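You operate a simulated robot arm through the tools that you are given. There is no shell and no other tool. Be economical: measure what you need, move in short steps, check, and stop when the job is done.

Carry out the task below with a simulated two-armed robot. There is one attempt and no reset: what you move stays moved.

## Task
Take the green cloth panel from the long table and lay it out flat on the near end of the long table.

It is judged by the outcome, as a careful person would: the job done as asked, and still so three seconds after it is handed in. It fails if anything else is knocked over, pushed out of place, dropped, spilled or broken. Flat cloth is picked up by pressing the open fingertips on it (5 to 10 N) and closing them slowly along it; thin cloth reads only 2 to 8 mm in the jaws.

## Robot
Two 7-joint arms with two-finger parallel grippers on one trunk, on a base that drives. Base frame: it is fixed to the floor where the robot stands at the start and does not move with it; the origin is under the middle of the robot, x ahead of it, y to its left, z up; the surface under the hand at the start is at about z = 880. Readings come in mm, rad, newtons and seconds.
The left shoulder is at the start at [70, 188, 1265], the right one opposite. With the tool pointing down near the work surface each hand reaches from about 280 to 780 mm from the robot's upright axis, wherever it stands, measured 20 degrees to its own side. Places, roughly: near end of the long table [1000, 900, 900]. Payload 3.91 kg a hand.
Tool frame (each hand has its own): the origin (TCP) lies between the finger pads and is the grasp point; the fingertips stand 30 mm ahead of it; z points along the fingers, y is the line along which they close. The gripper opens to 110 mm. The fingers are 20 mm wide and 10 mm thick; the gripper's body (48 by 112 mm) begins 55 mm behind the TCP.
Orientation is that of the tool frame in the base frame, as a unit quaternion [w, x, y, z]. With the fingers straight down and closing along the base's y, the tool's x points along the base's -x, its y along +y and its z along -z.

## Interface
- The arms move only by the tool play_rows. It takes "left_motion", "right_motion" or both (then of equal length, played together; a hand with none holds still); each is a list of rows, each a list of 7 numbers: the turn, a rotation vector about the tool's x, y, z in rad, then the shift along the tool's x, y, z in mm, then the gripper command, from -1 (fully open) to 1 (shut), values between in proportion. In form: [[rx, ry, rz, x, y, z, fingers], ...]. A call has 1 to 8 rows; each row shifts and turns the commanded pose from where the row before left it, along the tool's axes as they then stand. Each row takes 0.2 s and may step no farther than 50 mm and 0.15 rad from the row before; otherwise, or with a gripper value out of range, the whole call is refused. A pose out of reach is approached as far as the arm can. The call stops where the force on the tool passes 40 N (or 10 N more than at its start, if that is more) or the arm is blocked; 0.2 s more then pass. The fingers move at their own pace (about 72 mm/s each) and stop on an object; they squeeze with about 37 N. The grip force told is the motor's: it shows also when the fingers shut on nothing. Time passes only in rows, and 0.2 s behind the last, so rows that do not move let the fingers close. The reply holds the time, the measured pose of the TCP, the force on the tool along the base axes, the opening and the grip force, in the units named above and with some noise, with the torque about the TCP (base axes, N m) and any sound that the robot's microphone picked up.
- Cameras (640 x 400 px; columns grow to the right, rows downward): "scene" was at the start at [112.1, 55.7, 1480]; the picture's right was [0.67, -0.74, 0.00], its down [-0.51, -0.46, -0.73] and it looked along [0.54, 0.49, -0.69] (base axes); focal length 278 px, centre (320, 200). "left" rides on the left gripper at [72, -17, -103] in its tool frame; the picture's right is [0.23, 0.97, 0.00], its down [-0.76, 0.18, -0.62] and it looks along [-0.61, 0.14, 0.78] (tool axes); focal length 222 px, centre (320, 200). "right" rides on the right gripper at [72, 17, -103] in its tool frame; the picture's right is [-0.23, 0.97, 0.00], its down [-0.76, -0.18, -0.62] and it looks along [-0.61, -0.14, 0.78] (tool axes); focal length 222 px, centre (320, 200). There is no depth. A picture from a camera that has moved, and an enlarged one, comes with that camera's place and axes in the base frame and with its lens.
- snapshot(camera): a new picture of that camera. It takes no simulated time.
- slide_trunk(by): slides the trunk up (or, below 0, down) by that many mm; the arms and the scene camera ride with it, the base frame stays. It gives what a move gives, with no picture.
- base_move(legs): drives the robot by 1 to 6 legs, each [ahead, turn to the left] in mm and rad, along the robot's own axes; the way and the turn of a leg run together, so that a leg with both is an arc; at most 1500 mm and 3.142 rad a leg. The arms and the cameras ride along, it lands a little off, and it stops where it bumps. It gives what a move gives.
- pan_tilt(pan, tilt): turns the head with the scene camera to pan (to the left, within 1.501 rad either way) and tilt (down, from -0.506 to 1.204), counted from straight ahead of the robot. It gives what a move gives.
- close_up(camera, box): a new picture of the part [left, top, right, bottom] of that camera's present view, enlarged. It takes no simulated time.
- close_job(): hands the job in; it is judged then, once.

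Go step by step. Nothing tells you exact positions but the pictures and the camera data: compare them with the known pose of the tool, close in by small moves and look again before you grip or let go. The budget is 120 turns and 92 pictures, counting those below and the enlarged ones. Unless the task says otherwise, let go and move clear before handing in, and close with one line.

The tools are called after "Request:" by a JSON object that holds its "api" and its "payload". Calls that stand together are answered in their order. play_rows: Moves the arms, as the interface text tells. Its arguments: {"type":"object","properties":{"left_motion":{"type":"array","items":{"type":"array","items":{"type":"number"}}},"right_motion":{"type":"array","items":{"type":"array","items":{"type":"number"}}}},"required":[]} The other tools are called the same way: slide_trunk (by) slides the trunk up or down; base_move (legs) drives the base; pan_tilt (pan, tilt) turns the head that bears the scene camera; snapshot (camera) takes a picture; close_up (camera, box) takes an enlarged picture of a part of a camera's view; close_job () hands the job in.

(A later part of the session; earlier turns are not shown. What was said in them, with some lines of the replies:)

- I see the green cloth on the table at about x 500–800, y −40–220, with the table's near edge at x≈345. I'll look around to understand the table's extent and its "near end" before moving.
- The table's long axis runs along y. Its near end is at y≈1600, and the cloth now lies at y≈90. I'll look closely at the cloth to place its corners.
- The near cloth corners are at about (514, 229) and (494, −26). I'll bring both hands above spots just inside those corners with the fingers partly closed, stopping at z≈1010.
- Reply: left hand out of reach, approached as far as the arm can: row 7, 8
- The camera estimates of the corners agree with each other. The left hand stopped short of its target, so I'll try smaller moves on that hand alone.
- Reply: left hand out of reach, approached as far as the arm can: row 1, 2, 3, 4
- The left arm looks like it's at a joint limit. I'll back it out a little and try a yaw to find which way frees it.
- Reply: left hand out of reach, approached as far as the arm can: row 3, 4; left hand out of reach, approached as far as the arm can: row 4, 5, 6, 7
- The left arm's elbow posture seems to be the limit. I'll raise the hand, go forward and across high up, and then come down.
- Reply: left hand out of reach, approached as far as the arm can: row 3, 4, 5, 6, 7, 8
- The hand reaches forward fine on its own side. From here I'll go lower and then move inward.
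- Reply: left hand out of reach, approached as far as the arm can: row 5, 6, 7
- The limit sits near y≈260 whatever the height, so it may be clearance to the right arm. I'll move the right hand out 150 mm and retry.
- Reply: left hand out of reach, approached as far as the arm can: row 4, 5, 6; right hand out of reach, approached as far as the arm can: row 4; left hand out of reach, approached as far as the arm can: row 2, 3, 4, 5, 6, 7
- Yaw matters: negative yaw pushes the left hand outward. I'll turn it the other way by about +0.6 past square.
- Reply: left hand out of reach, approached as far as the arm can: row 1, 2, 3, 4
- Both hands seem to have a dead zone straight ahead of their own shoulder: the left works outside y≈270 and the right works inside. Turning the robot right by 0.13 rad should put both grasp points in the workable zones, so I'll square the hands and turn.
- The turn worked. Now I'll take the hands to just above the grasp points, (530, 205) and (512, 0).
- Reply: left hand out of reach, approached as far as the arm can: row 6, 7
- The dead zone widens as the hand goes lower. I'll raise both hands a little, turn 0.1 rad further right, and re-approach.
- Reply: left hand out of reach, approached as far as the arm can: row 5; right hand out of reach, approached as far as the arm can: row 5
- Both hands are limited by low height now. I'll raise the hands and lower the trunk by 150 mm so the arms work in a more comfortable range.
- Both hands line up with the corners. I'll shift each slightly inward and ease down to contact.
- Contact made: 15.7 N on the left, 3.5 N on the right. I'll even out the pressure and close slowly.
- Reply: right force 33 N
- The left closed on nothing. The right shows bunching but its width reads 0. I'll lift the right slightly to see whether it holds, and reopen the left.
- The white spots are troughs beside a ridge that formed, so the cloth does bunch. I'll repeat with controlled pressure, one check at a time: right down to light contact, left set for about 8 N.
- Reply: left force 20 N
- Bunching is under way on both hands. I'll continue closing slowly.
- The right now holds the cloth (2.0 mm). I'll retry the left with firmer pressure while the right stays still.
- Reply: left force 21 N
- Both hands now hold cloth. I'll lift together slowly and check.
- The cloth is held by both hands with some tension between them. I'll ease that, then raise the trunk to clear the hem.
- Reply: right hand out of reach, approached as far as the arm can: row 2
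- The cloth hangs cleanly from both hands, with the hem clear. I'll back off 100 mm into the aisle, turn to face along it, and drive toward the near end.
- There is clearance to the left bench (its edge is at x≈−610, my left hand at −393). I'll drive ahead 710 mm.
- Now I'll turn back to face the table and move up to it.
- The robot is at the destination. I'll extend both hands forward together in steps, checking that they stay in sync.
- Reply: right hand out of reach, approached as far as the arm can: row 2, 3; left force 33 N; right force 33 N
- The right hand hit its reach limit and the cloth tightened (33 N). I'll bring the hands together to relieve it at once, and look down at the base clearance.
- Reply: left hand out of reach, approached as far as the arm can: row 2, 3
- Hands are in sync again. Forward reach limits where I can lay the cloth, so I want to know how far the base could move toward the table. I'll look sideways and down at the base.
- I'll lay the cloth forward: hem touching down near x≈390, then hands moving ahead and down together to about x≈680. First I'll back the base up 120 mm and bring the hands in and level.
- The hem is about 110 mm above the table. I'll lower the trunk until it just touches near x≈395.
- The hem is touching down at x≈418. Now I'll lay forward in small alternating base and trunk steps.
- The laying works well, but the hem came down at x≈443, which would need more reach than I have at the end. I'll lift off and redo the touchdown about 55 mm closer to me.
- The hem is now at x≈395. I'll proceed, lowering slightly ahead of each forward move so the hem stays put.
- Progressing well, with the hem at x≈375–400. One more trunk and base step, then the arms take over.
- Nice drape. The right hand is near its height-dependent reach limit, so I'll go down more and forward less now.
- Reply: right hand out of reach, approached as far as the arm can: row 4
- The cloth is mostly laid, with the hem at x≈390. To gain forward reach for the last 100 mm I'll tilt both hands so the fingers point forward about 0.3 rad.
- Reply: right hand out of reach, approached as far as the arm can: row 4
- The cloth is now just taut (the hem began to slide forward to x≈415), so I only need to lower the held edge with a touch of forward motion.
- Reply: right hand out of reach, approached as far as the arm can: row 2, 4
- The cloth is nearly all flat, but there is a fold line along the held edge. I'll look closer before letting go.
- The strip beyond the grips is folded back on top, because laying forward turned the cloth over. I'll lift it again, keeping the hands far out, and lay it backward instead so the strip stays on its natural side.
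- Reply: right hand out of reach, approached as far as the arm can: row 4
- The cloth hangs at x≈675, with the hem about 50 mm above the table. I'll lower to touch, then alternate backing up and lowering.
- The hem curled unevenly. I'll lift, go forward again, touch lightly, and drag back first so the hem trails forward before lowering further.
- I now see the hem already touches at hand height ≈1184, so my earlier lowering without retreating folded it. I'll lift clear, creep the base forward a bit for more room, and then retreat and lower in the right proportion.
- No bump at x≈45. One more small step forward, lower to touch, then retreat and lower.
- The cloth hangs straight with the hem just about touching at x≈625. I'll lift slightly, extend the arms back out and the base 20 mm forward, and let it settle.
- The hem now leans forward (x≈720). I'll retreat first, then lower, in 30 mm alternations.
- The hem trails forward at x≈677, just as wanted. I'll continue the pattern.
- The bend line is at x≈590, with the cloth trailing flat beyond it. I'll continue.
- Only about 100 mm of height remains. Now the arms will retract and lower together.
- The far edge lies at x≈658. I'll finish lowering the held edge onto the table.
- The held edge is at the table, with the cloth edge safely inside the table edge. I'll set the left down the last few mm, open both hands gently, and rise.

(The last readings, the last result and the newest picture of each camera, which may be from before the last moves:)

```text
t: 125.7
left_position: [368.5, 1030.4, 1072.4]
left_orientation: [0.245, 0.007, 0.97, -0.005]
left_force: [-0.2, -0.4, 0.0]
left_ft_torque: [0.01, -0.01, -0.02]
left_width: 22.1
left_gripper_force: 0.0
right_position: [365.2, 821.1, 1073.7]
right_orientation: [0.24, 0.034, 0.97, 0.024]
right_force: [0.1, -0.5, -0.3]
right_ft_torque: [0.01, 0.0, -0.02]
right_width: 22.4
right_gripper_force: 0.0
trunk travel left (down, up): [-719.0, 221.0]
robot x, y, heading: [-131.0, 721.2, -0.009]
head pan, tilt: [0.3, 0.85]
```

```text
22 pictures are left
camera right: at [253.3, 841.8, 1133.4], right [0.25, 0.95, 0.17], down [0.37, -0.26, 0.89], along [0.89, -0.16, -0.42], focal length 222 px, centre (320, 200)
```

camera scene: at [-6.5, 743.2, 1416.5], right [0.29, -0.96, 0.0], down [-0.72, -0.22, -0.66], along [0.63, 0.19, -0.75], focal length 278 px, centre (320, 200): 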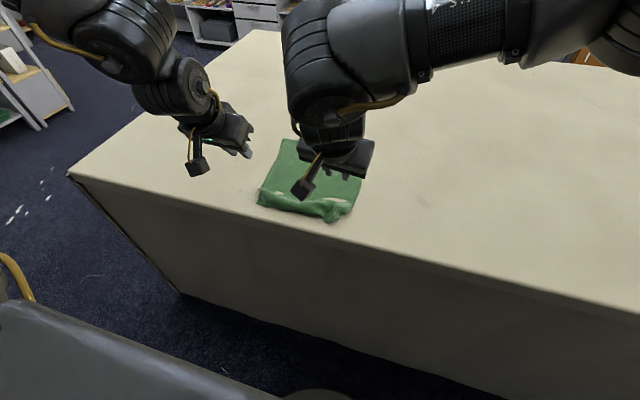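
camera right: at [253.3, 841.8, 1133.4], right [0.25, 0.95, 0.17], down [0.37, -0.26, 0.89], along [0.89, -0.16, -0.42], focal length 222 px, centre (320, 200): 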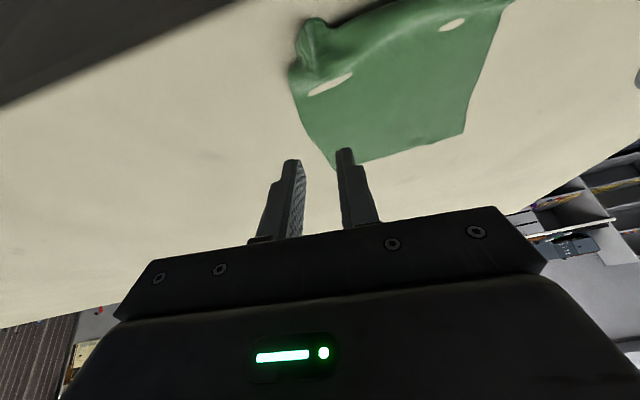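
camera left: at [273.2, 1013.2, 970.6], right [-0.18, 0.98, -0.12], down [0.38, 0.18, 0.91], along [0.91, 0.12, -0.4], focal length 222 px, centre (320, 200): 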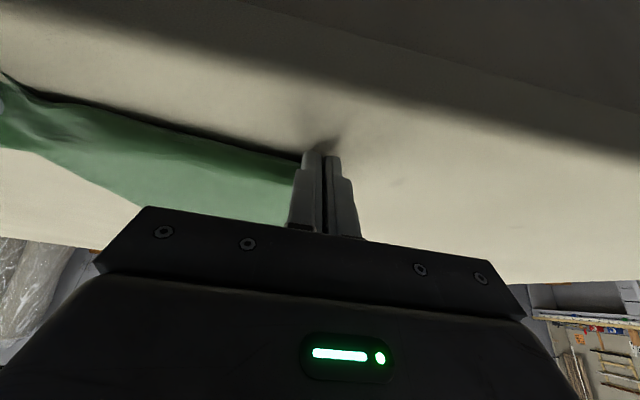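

The cloth is released. Its far part is flat and the near edge shows a soft roll from the slack. I'll lift the hands away for a clear look.

Request:
{"api": "slide_trunk", "payload": {"by": 180}}

Request:
{"api": "pan_tilt", "payload": {"pan": 0.4, "tilt": 0.95}}

Request:
{"api": "close_up", "payload": {"camera": "scene", "box": [160, 60, 480, 260]}}

```text
t: 127.7
left_position: [370.4, 1031.6, 1250.4]
left_orientation: [0.244, 0.006, 0.97, -0.006]
left_force: [0.7, 0.2, 0.1]
left_ft_torque: [-0.02, 0.0, -0.03]
left_width: 22.0
left_gripper_force: 0.3
right_position: [367.5, 822.7, 1253.0]
right_orientation: [0.238, 0.035, 0.97, 0.025]
right_force: [-0.7, -0.5, -0.4]
right_ft_torque: [0.02, 0.02, 0.0]
right_width: 21.8
right_gripper_force: 0.0
trunk travel left (down, up): [-899.0, 41.0]
robot x, y, heading: [-129.4, 720.4, -0.012]
head pan, tilt: [0.3, 0.85]
```

```text
t: 128.3
left_position: [371.9, 1031.0, 1250.0]
left_orientation: [0.244, 0.007, 0.97, -0.008]
left_force: [-0.8, 0.2, 0.7]
left_ft_torque: [0.03, 0.0, -0.01]
left_width: 22.1
left_gripper_force: 0.1
right_position: [367.4, 822.6, 1250.8]
right_orientation: [0.239, 0.035, 0.97, 0.023]
right_force: [0.7, -1.1, 0.5]
right_ft_torque: [0.06, -0.02, 0.03]
right_width: 21.8
right_gripper_force: 0.1
trunk travel left (down, up): [-899.0, 41.0]
robot x, y, heading: [-129.3, 724.6, -0.014]
head pan, tilt: [0.4, 0.949]
```

```text
2.00 times, centred on (320, 160) of scene
camera zoom: at [-10.8, 749.6, 1588.8], right [0.38, -0.92, 0.0], down [-0.75, -0.31, -0.58], along [0.54, 0.22, -0.81], focal length 556 px, centre (320, 280)
```

zoom: 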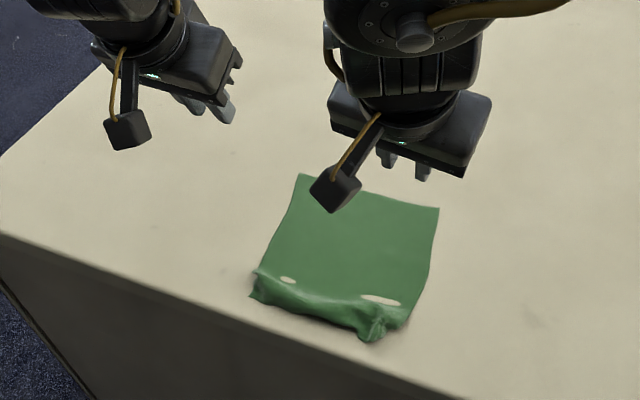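

The near edge has a slack roll and a crumpled right corner. I'll drive in again, press closed fingertips on the far half, and drag it forward to pull the slack out.

Request:
{"api": "base_move", "payload": {"legs": [[153, 0]]}}

Request:
{"api": "play_rows", "payload": {"left_motion": [[0, 0, 0, -30, -4, 16, 1], [0, 0, 0, -30, -4, 16, 1], [0, 0, 0, 0, -4, 0, 1]], "right_motion": [[0, 0, 0, -30, 4, 16, 1], [0, 0, 0, -30, 4, 16, 1], [0, 0, 0, 0, 4, 0, 1]]}}

Request:
{"api": "slide_trunk", "payload": {"by": -240}}

Request:
{"api": "snapshot", "payload": {"camera": "scene"}}

```text
t: 129.7
left_position: [522.0, 1030.0, 1250.9]
left_orientation: [0.245, 0.006, 0.969, -0.005]
left_force: [-0.8, 1.0, 0.7]
left_ft_torque: [-0.01, -0.02, -0.03]
left_width: 22.3
left_gripper_force: 0.1
right_position: [518.3, 821.9, 1254.3]
right_orientation: [0.239, 0.033, 0.97, 0.025]
right_force: [-0.7, 0.8, -0.7]
right_ft_torque: [0.01, 0.0, 0.02]
right_width: 22.0
right_gripper_force: 0.2
trunk travel left (down, up): [-899.0, 41.0]
robot x, y, heading: [22.5, 722.3, -0.008]
head pan, tilt: [0.4, 0.949]
```

```text
t: 130.5
left_position: [590.3, 1018.0, 1251.8]
left_orientation: [0.244, 0.005, 0.97, -0.005]
left_force: [-0.7, 0.8, 0.9]
left_ft_torque: [0.01, -0.03, -0.01]
left_width: 0.1
left_gripper_force: 37.2
right_position: [588.1, 829.6, 1254.3]
right_orientation: [0.239, 0.033, 0.97, 0.024]
right_force: [-0.5, -0.1, -0.2]
right_ft_torque: [-0.02, 0.0, 0.0]
right_width: 0.1
right_gripper_force: 37.2
trunk travel left (down, up): [-899.0, 41.0]
robot x, y, heading: [22.8, 718.5, -0.011]
head pan, tilt: [0.4, 0.949]
```

```text
t: 133.0
left_position: [592.7, 1016.5, 1009.5]
left_orientation: [0.244, 0.007, 0.97, -0.007]
left_force: [0.1, -0.2, 0.0]
left_ft_torque: [0.0, -0.02, -0.01]
left_width: 0.0
left_gripper_force: 36.9
right_position: [588.5, 828.1, 1013.4]
right_orientation: [0.239, 0.034, 0.97, 0.024]
right_force: [-0.5, 0.5, 0.2]
right_ft_torque: [0.03, -0.02, -0.01]
right_width: 0.0
right_gripper_force: 36.8
trunk travel left (down, up): [-659.0, 281.0]
robot x, y, heading: [22.9, 719.9, -0.009]
head pan, tilt: [0.4, 0.949]
```

```text
20 pictures are left
camera scene: at [142.1, 748.3, 1348.9], right [0.38, -0.92, 0.0], down [-0.75, -0.31, -0.58], along [0.54, 0.22, -0.81], focal length 278 px, centre (320, 200)
```

scene: 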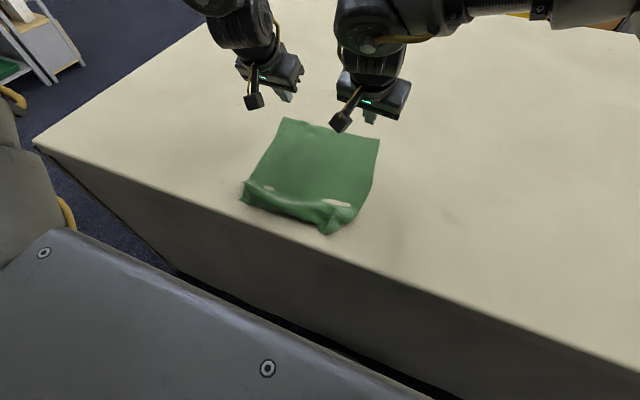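

Request:
{"api": "play_rows", "payload": {"left_motion": [[0, 0, 0, 10.4, 0, 19.4, 1], [0, 0, 0, 10.4, 0, 19.4, 1], [0, 0, 0, 10.4, 0, 19.4, 1], [0, 0, 0, 10.4, 0, 19.4, 1]], "right_motion": [[0, 0, 0, 10.4, 5, 19.4, 1], [0, 0, 0, 10.4, 5, 19.4, 1], [0, 0, 0, 10.4, 5, 19.4, 1], [0, 0, 0, 12, 0, 22.5, 1]]}}

Request:
{"api": "play_rows", "payload": {"left_motion": [[0, 0, 0, 2, 0, 3.5, 1], [0, 0, 0, 1.5, 0, 2.6, 1], [0, 0, 0, 0.7, 0, 1.3, 1]], "right_motion": [[0, 0, 0, 2, 0, 3.5, 1], [0, 0, 0, 1.5, 0, 2.6, 1], [0, 0, 0, 0.7, 0, 1.3, 1]]}}

```text
t: 134.0
left_position: [592.1, 1016.7, 921.3]
left_orientation: [0.243, 0.006, 0.97, -0.006]
left_force: [-0.3, -0.4, 0.2]
left_ft_torque: [-0.03, 0.02, 0.03]
left_width: 0.0
left_gripper_force: 36.9
right_position: [591.2, 848.4, 922.0]
right_orientation: [0.238, 0.034, 0.97, 0.025]
right_force: [0.9, -0.3, -0.3]
right_ft_torque: [-0.03, 0.02, -0.01]
right_width: 0.0
right_gripper_force: 36.8
trunk travel left (down, up): [-659.0, 281.0]
robot x, y, heading: [23.5, 719.8, -0.011]
head pan, tilt: [0.4, 0.949]
```

```text
t: 134.8
left_position: [592.1, 1016.4, 915.0]
left_orientation: [0.244, 0.006, 0.97, -0.007]
left_force: [-0.3, -0.3, -0.7]
left_ft_torque: [-0.01, -0.01, -0.01]
left_width: 0.0
left_gripper_force: 36.6
right_position: [589.3, 849.4, 914.5]
right_orientation: [0.239, 0.033, 0.97, 0.026]
right_force: [-0.2, -0.2, -0.1]
right_ft_torque: [0.02, 0.01, 0.02]
right_width: 0.1
right_gripper_force: 36.7
trunk travel left (down, up): [-659.0, 281.0]
robot x, y, heading: [24.8, 722.2, -0.007]
head pan, tilt: [0.4, 0.949]
```

Request:
{"api": "play_rows", "payload": {"left_motion": [[0, 0, 0, 0.6, 0, 1.2, 1], [0, 0, 0, 0.5, 0, 0.9, 1], [0, 0, 0, 0.3, 0, 0.6, 1]], "right_motion": [[0, 0, 0, 0.6, 0, 1.2, 1], [0, 0, 0, 0.5, 0, 0.9, 1], [0, 0, 0, 0.3, 0, 0.6, 1]]}}

```text
t: 135.6
left_position: [592.2, 1015.2, 912.4]
left_orientation: [0.246, 0.005, 0.969, -0.006]
left_force: [1.1, 2.6, 7.4]
left_ft_torque: [0.1, -0.07, 0.0]
left_width: 0.0
left_gripper_force: 36.8
right_position: [588.4, 849.5, 912.7]
right_orientation: [0.239, 0.034, 0.97, 0.024]
right_force: [-0.9, -0.8, 1.1]
right_ft_torque: [-0.01, 0.02, 0.0]
right_width: 0.0
right_gripper_force: 37.1
trunk travel left (down, up): [-659.0, 281.0]
robot x, y, heading: [24.6, 721.4, -0.003]
head pan, tilt: [0.4, 0.949]
```

Request:
{"api": "play_rows", "payload": {"left_motion": [[0, 0, 0, 0, 0, 0.3, 1], [0, 0, 0, -7.05, 0.5, 3.8, 1], [0, 0, 0, -7.05, 0.5, 3.8, 1], [0, 0, 0, -7.05, 0.5, 3.8, 1]], "right_motion": [[0, 0, 0, 0.3, 0, 0.9, 1], [0, 0, 0, -7.05, -0.5, 3.8, 1], [0, 0, 0, -7.05, -0.5, 3.8, 1], [0, 0, 0, -7.05, -0.5, 3.8, 1]]}}

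Request:
{"api": "snapshot", "payload": {"camera": "scene"}}

```text
t: 136.6
left_position: [613.6, 1016.8, 911.9]
left_orientation: [0.245, 0.006, 0.969, -0.007]
left_force: [0.0, 0.3, -0.6]
left_ft_torque: [-0.01, -0.01, -0.01]
left_width: 0.0
left_gripper_force: 36.5
right_position: [611.3, 847.1, 912.2]
right_orientation: [0.241, 0.033, 0.97, 0.025]
right_force: [-4.3, 1.1, 14.4]
right_ft_torque: [0.01, 0.04, 0.0]
right_width: 0.1
right_gripper_force: 36.8
trunk travel left (down, up): [-659.0, 281.0]
robot x, y, heading: [25.6, 724.5, -0.009]
head pan, tilt: [0.4, 0.949]
```

```text
19 pictures are left
camera scene: at [139.4, 748.1, 1349.3], right [0.38, -0.92, 0.0], down [-0.75, -0.31, -0.58], along [0.54, 0.22, -0.81], focal length 278 px, centre (320, 200)
```

scene: 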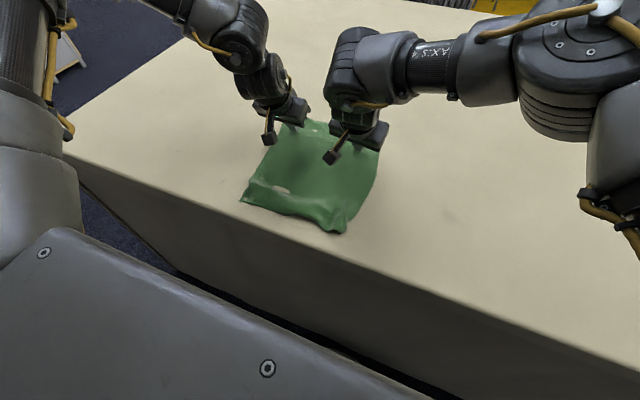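

It is pulling the slack out. The left fingertip lost contact, so I'll press it a bit more and continue dragging.

Request:
{"api": "play_rows", "payload": {"left_motion": [[0, 0, 0, 0.5, 0, 1.0, 1], [0, 0, 0, -7.05, 0.5, 3.9, 1], [0, 0, 0, -7.05, 0.5, 3.9, 1], [0, 0, 0, -7.05, 0.5, 3.9, 1]], "right_motion": [[0, 0, 0, 0, 0, 0, 1], [0, 0, 0, -7.05, -0.5, 3.8, 1], [0, 0, 0, -7.05, -0.5, 3.8, 1], [0, 0, 0, -7.05, -0.5, 3.8, 1]]}}

Request:
{"api": "close_up", "payload": {"camera": "scene", "box": [210, 90, 410, 240]}}

```text
t: 137.6
left_position: [637.2, 1018.6, 912.2]
left_orientation: [0.246, 0.007, 0.969, -0.006]
left_force: [-2.8, -1.6, 7.4]
left_ft_torque: [-0.07, 0.02, -0.02]
left_width: 0.0
left_gripper_force: 37.1
right_position: [628.9, 839.7, 911.8]
right_orientation: [0.241, 0.034, 0.969, 0.027]
right_force: [-6.0, 6.7, 18.1]
right_ft_torque: [0.16, 0.06, 0.03]
right_width: 0.0
right_gripper_force: 37.1
right hand out of reach, approached as far as the arm can: row 3, 4
trunk travel left (down, up): [-659.0, 281.0]
robot x, y, heading: [25.6, 723.1, -0.009]
head pan, tilt: [0.4, 0.949]
```

```text
2.67 times, centred on (310, 165) of scene
camera zoom: at [137.4, 748.2, 1349.4], right [0.38, -0.92, 0.0], down [-0.75, -0.31, -0.58], along [0.54, 0.22, -0.81], focal length 741 px, centre (347, 293)
```

zoom: 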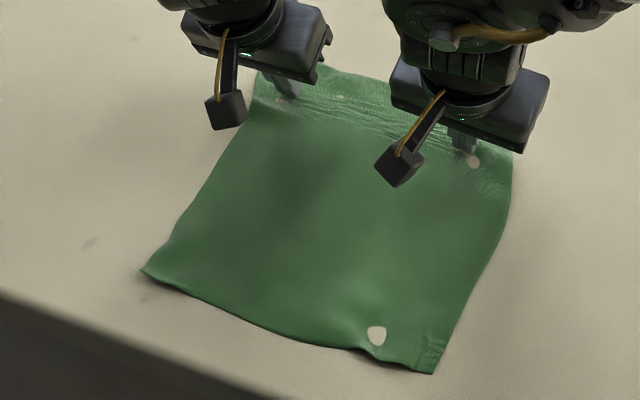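

Excellent: the roll is gone and the cloth is stretched out. I'll lift the hands straight up and inspect.

Request:
{"api": "play_rows", "payload": {"left_motion": [[0, 0, 0, -4.7, 0, -8.8, 1], [0, 0, 0, -9, 0, -18, 1], [0, 0, 0, -15, 0, -30, 1], [0, 0, 0, -10, 0, -38, 1]], "right_motion": [[0, 0, 0, -4.7, 0, -8.8, 1], [0, 0, 0, -9, 0, -18, 1], [0, 0, 0, -10, 0, -30, 1], [0, 0, 0, -5, 0, -38, 1]]}}

Request:
{"api": "slide_trunk", "payload": {"by": 250}}

Request:
{"api": "base_move", "payload": {"legs": [[-120, 0]]}}

Request:
{"api": "snapshot", "payload": {"camera": "scene"}}

```text
t: 138.6
left_position: [625.4, 1019.0, 1013.5]
left_orientation: [0.245, 0.007, 0.969, -0.006]
left_force: [-0.6, 0.0, 0.9]
left_ft_torque: [0.02, -0.05, -0.01]
left_width: 0.1
left_gripper_force: 37.0
right_position: [611.4, 831.5, 1010.7]
right_orientation: [0.24, 0.034, 0.97, 0.024]
right_force: [-0.6, 0.0, 0.1]
right_ft_torque: [0.01, -0.07, -0.02]
right_width: 0.0
right_gripper_force: 37.3
trunk travel left (down, up): [-659.0, 281.0]
robot x, y, heading: [26.3, 721.5, -0.012]
head pan, tilt: [0.4, 0.949]
```

```text
t: 141.2
left_position: [628.7, 1020.1, 1262.5]
left_orientation: [0.245, 0.006, 0.97, -0.007]
left_force: [0.5, 0.0, -0.1]
left_ft_torque: [0.0, 0.0, -0.02]
left_width: 0.2
left_gripper_force: 36.7
right_position: [615.1, 833.0, 1256.6]
right_orientation: [0.238, 0.034, 0.97, 0.024]
right_force: [0.1, 0.0, -0.5]
right_ft_torque: [-0.01, 0.01, -0.01]
right_width: 0.0
right_gripper_force: 36.5
trunk travel left (down, up): [-909.0, 31.0]
robot x, y, heading: [24.3, 721.9, -0.005]
head pan, tilt: [0.4, 0.949]
```

```text
t: 142.4
left_position: [519.6, 1021.0, 1257.7]
left_orientation: [0.241, 0.005, 0.97, -0.006]
left_force: [0.0, -0.3, -0.2]
left_ft_torque: [-0.02, 0.01, 0.03]
left_width: 0.0
left_gripper_force: 36.9
right_position: [506.0, 833.2, 1255.0]
right_orientation: [0.236, 0.033, 0.971, 0.025]
right_force: [0.5, 0.2, 0.9]
right_ft_torque: [0.0, 0.03, 0.0]
right_width: 0.2
right_gripper_force: 37.2
trunk travel left (down, up): [-909.0, 31.0]
robot x, y, heading: [-91.5, 722.4, -0.007]
head pan, tilt: [0.4, 0.949]
```

```text
17 pictures are left
camera scene: at [37.0, 749.8, 1598.2], right [0.38, -0.92, 0.0], down [-0.76, -0.31, -0.58], along [0.53, 0.22, -0.82], focal length 278 px, centre (320, 200)
```

scene: 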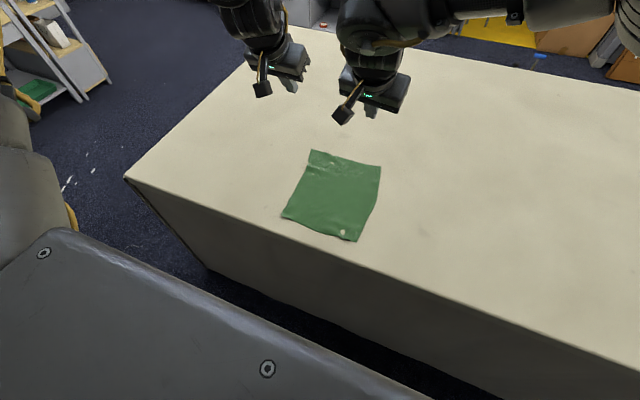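

Request:
{"api": "close_up", "payload": {"camera": "scene", "box": [260, 135, 404, 255]}}

```text
3.33 times, centred on (332, 195) of scene
camera zoom: at [37.0, 749.8, 1598.2], right [0.38, -0.92, 0.0], down [-0.76, -0.31, -0.58], along [0.53, 0.22, -0.82], focal length 926 px, centre (280, 217)
```

zoom: 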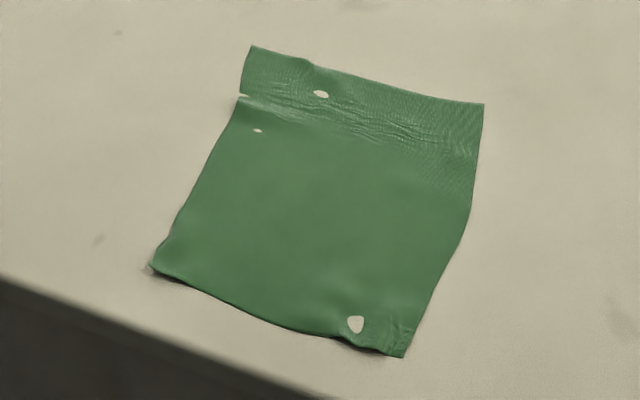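

The cloth is flat apart from a small ripple near the far-left corner, where the fingertip stopped. I'll do one short left-hand drag just ahead of it to pull that out.

Request:
{"api": "base_move", "payload": {"legs": [[130, 0]]}}

Request:
{"api": "slide_trunk", "payload": {"by": -250}}

Request:
{"api": "play_rows", "payload": {"left_motion": [[0, 0, 0, 9.5, 2, 19.4, 1], [0, 0, 0, 9.5, 2, 19.4, 1], [0, 0, 0, 9.5, 2, 19.4, 1], [0, 0, 0, 9.5, 2, 19.4, 1]]}}

```text
t: 143.7
left_position: [621.7, 1021.9, 1270.2]
left_orientation: [0.252, 0.005, 0.968, -0.007]
left_force: [0.2, 0.1, 2.0]
left_ft_torque: [-0.03, 0.03, -0.04]
left_width: 0.0
left_gripper_force: 37.3
right_position: [609.4, 835.7, 1266.8]
right_orientation: [0.247, 0.031, 0.968, 0.026]
right_force: [0.6, 0.7, 1.2]
right_ft_torque: [-0.06, 0.08, -0.03]
right_width: 0.0
right_gripper_force: 36.6
trunk travel left (down, up): [-909.0, 31.0]
robot x, y, heading: [38.8, 717.9, -0.003]
head pan, tilt: [0.4, 0.949]
```

```text
t: 146.3
left_position: [631.3, 1022.1, 1016.2]
left_orientation: [0.247, 0.005, 0.969, -0.007]
left_force: [0.4, -0.9, -0.4]
left_ft_torque: [0.02, -0.01, -0.01]
left_width: 0.0
left_gripper_force: 36.9
right_position: [619.8, 835.6, 1011.8]
right_orientation: [0.242, 0.032, 0.97, 0.025]
right_force: [-1.1, -1.4, -0.9]
right_ft_torque: [0.01, 0.02, 0.02]
right_width: 0.0
right_gripper_force: 36.7
trunk travel left (down, up): [-659.0, 281.0]
robot x, y, heading: [37.3, 719.0, -0.01]
head pan, tilt: [0.4, 0.949]
```

```text
t: 147.3
left_position: [636.7, 1028.0, 929.0]
left_orientation: [0.247, 0.005, 0.969, -0.007]
left_force: [0.3, 0.2, -0.8]
left_ft_torque: [-0.01, 0.04, 0.02]
left_width: 0.2
left_gripper_force: 36.7
right_position: [620.6, 835.0, 1011.8]
right_orientation: [0.241, 0.031, 0.97, 0.025]
right_force: [-0.2, 0.7, 0.0]
right_ft_torque: [-0.02, 0.0, 0.01]
right_width: 0.0
right_gripper_force: 36.8
trunk travel left (down, up): [-659.0, 281.0]
robot x, y, heading: [36.9, 718.7, -0.005]
head pan, tilt: [0.4, 0.949]
```

Request:
{"api": "play_rows", "payload": {"left_motion": [[0, 0, 0, -9.7, 0, 5.2, 1], [0, 0, 0, -9.7, 0, 5.2, 1], [0, 0, 0, 2.4, 0, 4.4, 1], [0, 0, 0, 2.4, 0, 4.4, 1], [0, 0, 0, 1.4, 0, 2.6, 1], [0, 0, 0, 0.7, 0, 1.3, 1]]}}

```text
t: 148.7
left_position: [657.7, 1028.4, 915.6]
left_orientation: [0.247, 0.004, 0.969, -0.006]
left_force: [-0.5, 0.1, -0.6]
left_ft_torque: [0.01, 0.0, 0.04]
left_width: 0.0
left_gripper_force: 36.6
right_position: [618.4, 834.9, 1012.7]
right_orientation: [0.242, 0.031, 0.97, 0.025]
right_force: [0.1, -0.1, -1.0]
right_ft_torque: [-0.01, -0.03, -0.04]
right_width: 0.0
right_gripper_force: 37.0
trunk travel left (down, up): [-659.0, 281.0]
robot x, y, heading: [39.5, 719.1, -0.008]
head pan, tilt: [0.4, 0.949]
```

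Request:
{"api": "play_rows", "payload": {"left_motion": [[0, 0, 0, 0.9, 0, 1.7, 1], [0, 0, 0, 0.7, 0, 1.3, 1], [0, 0, 0, 0.4, 0, 0.7, 1]]}}

```text
t: 149.5
left_position: [658.3, 1028.2, 911.9]
left_orientation: [0.249, 0.005, 0.968, -0.007]
left_force: [0.1, -0.2, 3.6]
left_ft_torque: [0.0, 0.01, 0.02]
left_width: 0.0
left_gripper_force: 37.1
right_position: [619.4, 834.6, 1010.8]
right_orientation: [0.242, 0.031, 0.969, 0.025]
right_force: [-0.2, 0.2, -0.2]
right_ft_torque: [-0.02, 0.01, 0.01]
right_width: 0.0
right_gripper_force: 37.0
trunk travel left (down, up): [-659.0, 281.0]
robot x, y, heading: [37.5, 721.8, -0.003]
head pan, tilt: [0.4, 0.949]
```

Request:
{"api": "play_rows", "payload": {"left_motion": [[0, 0, 0, 0.2, 0, 0.4, 1], [0, 0, 0, -5.3, 1, 2.9, 1], [0, 0, 0, -5.3, 1, 2.9, 1], [0, 0, 0, -5.3, 1, 2.9, 1]]}}

Request:
{"api": "close_up", "payload": {"camera": "scene", "box": [210, 90, 410, 240]}}

```text
t: 150.5
left_position: [676.3, 1030.7, 913.1]
left_orientation: [0.248, 0.005, 0.969, -0.006]
left_force: [-1.0, -0.5, 3.2]
left_ft_torque: [0.02, 0.02, 0.05]
left_width: 0.0
left_gripper_force: 37.1
right_position: [618.1, 834.9, 1012.9]
right_orientation: [0.242, 0.031, 0.97, 0.025]
right_force: [0.3, 0.1, -0.1]
right_ft_torque: [-0.01, 0.01, 0.0]
right_width: 0.2
right_gripper_force: 37.1
trunk travel left (down, up): [-659.0, 281.0]
robot x, y, heading: [36.2, 718.2, -0.001]
head pan, tilt: [0.4, 0.949]
```

```text
2.67 times, centred on (310, 165) of scene
camera zoom: at [154.8, 748.4, 1348.9], right [0.38, -0.92, 0.0], down [-0.75, -0.31, -0.58], along [0.54, 0.22, -0.81], focal length 741 px, centre (347, 293)
```

zoom: 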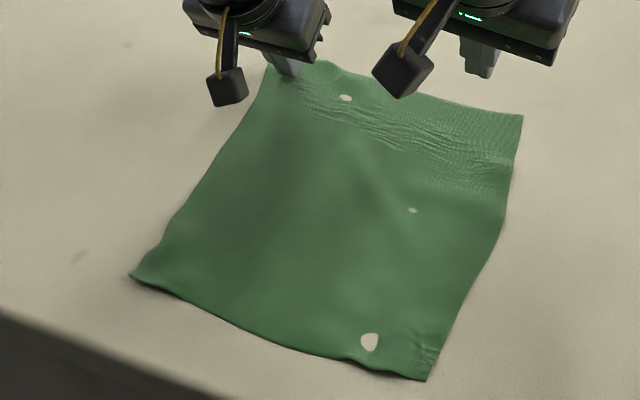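

The left ripple has pulled out and the cloth lies flat. I'll lift straight up, raise the trunk, back away, and take a last look.

Request:
{"api": "play_rows", "payload": {"left_motion": [[0, 0, 0, -4.7, 0, -8.8, 1], [0, 0, 0, -9, 0, -18, 1], [0, 0, 0, -10, 0, -30, 1], [0, 0, 0, -5, 0, -38, 1]]}}

Request:
{"api": "slide_trunk", "payload": {"by": 250}}

Request:
{"api": "base_move", "payload": {"legs": [[-150, 0]]}}

Request:
{"api": "snapshot", "payload": {"camera": "scene"}}

Request:
{"api": "close_up", "payload": {"camera": "scene", "box": [260, 135, 404, 255]}}

```text
t: 151.5
left_position: [654.3, 1030.5, 1008.3]
left_orientation: [0.248, 0.004, 0.969, -0.005]
left_force: [0.3, -0.6, 0.0]
left_ft_torque: [0.02, -0.02, 0.02]
left_width: 0.0
left_gripper_force: 37.1
right_position: [617.7, 835.4, 1012.9]
right_orientation: [0.243, 0.031, 0.969, 0.026]
right_force: [-0.3, -0.3, 0.8]
right_ft_torque: [-0.01, 0.01, -0.01]
right_width: 0.0
right_gripper_force: 36.6
trunk travel left (down, up): [-659.0, 281.0]
robot x, y, heading: [31.9, 721.3, -0.006]
head pan, tilt: [0.4, 0.949]
```

```text
t: 154.1
left_position: [656.1, 1031.0, 1256.4]
left_orientation: [0.248, 0.005, 0.969, -0.006]
left_force: [1.0, 0.2, 0.0]
left_ft_torque: [-0.01, 0.01, 0.0]
left_width: 0.1
left_gripper_force: 37.3
right_position: [619.9, 835.6, 1260.8]
right_orientation: [0.243, 0.031, 0.969, 0.025]
right_force: [-0.9, -0.4, -0.3]
right_ft_torque: [0.0, 0.02, -0.01]
right_width: 0.2
right_gripper_force: 36.9
trunk travel left (down, up): [-909.0, 31.0]
robot x, y, heading: [38.2, 723.5, -0.008]
head pan, tilt: [0.4, 0.949]
```

```text
t: 155.4
left_position: [506.8, 1030.9, 1256.5]
left_orientation: [0.247, 0.005, 0.969, -0.006]
left_force: [-0.6, -1.3, -0.5]
left_ft_torque: [-0.02, 0.01, 0.05]
left_width: 0.0
left_gripper_force: 36.9
right_position: [470.7, 835.2, 1261.5]
right_orientation: [0.241, 0.032, 0.97, 0.025]
right_force: [-0.1, 0.4, -0.2]
right_ft_torque: [0.0, -0.01, -0.03]
right_width: 0.4
right_gripper_force: 36.9
trunk travel left (down, up): [-909.0, 31.0]
robot x, y, heading: [-110.8, 723.9, -0.006]
head pan, tilt: [0.4, 0.949]
```

```text
14 pictures are left
camera scene: at [6.3, 749.5, 1598.7], right [0.38, -0.92, 0.0], down [-0.75, -0.31, -0.58], along [0.54, 0.22, -0.81], focal length 278 px, centre (320, 200)
```

scene: 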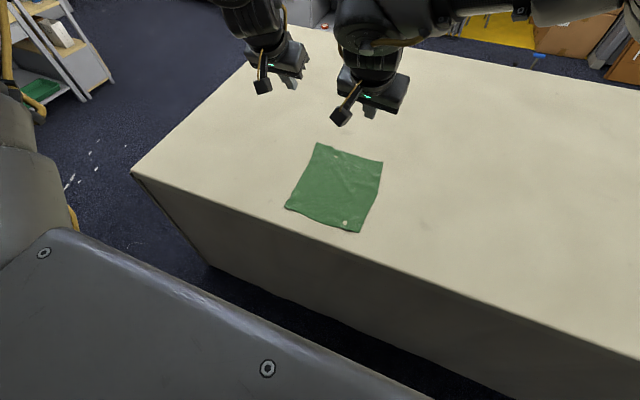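

```text
3.33 times, centred on (332, 195) of scene
camera zoom: at [6.3, 749.5, 1598.7], right [0.38, -0.92, 0.0], down [-0.75, -0.31, -0.58], along [0.54, 0.22, -0.81], focal length 926 px, centre (280, 217)
```

zoom: 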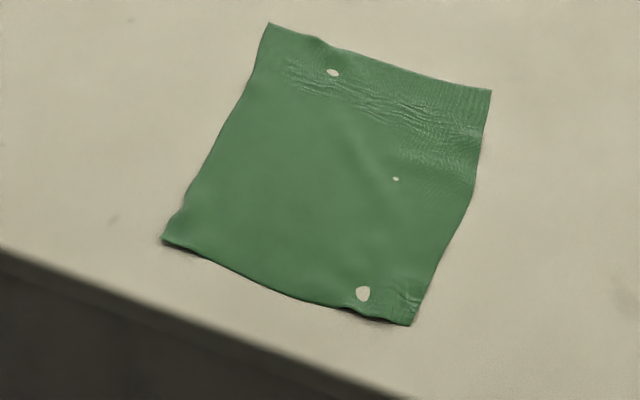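

The green cloth panel lies flat and fully on the table at its near end, the hands are clear, and I saw nothing else disturbed, so I'm handing it in.

Request:
{"api": "close_job", "payload": {}}

```text
The job is handed in.
```

The green cloth panel is laid out flat on the near end of the long table, and the job is handed in. It lies fully on the table near x 560, y 935. That is about 440 mm toward the robot's side from the rough spot you gave, [1000, 900], because the hands could not reach farther across. Slight surface ripples remain along the far edge and at the near right corner, and I saw nothing else disturbed.
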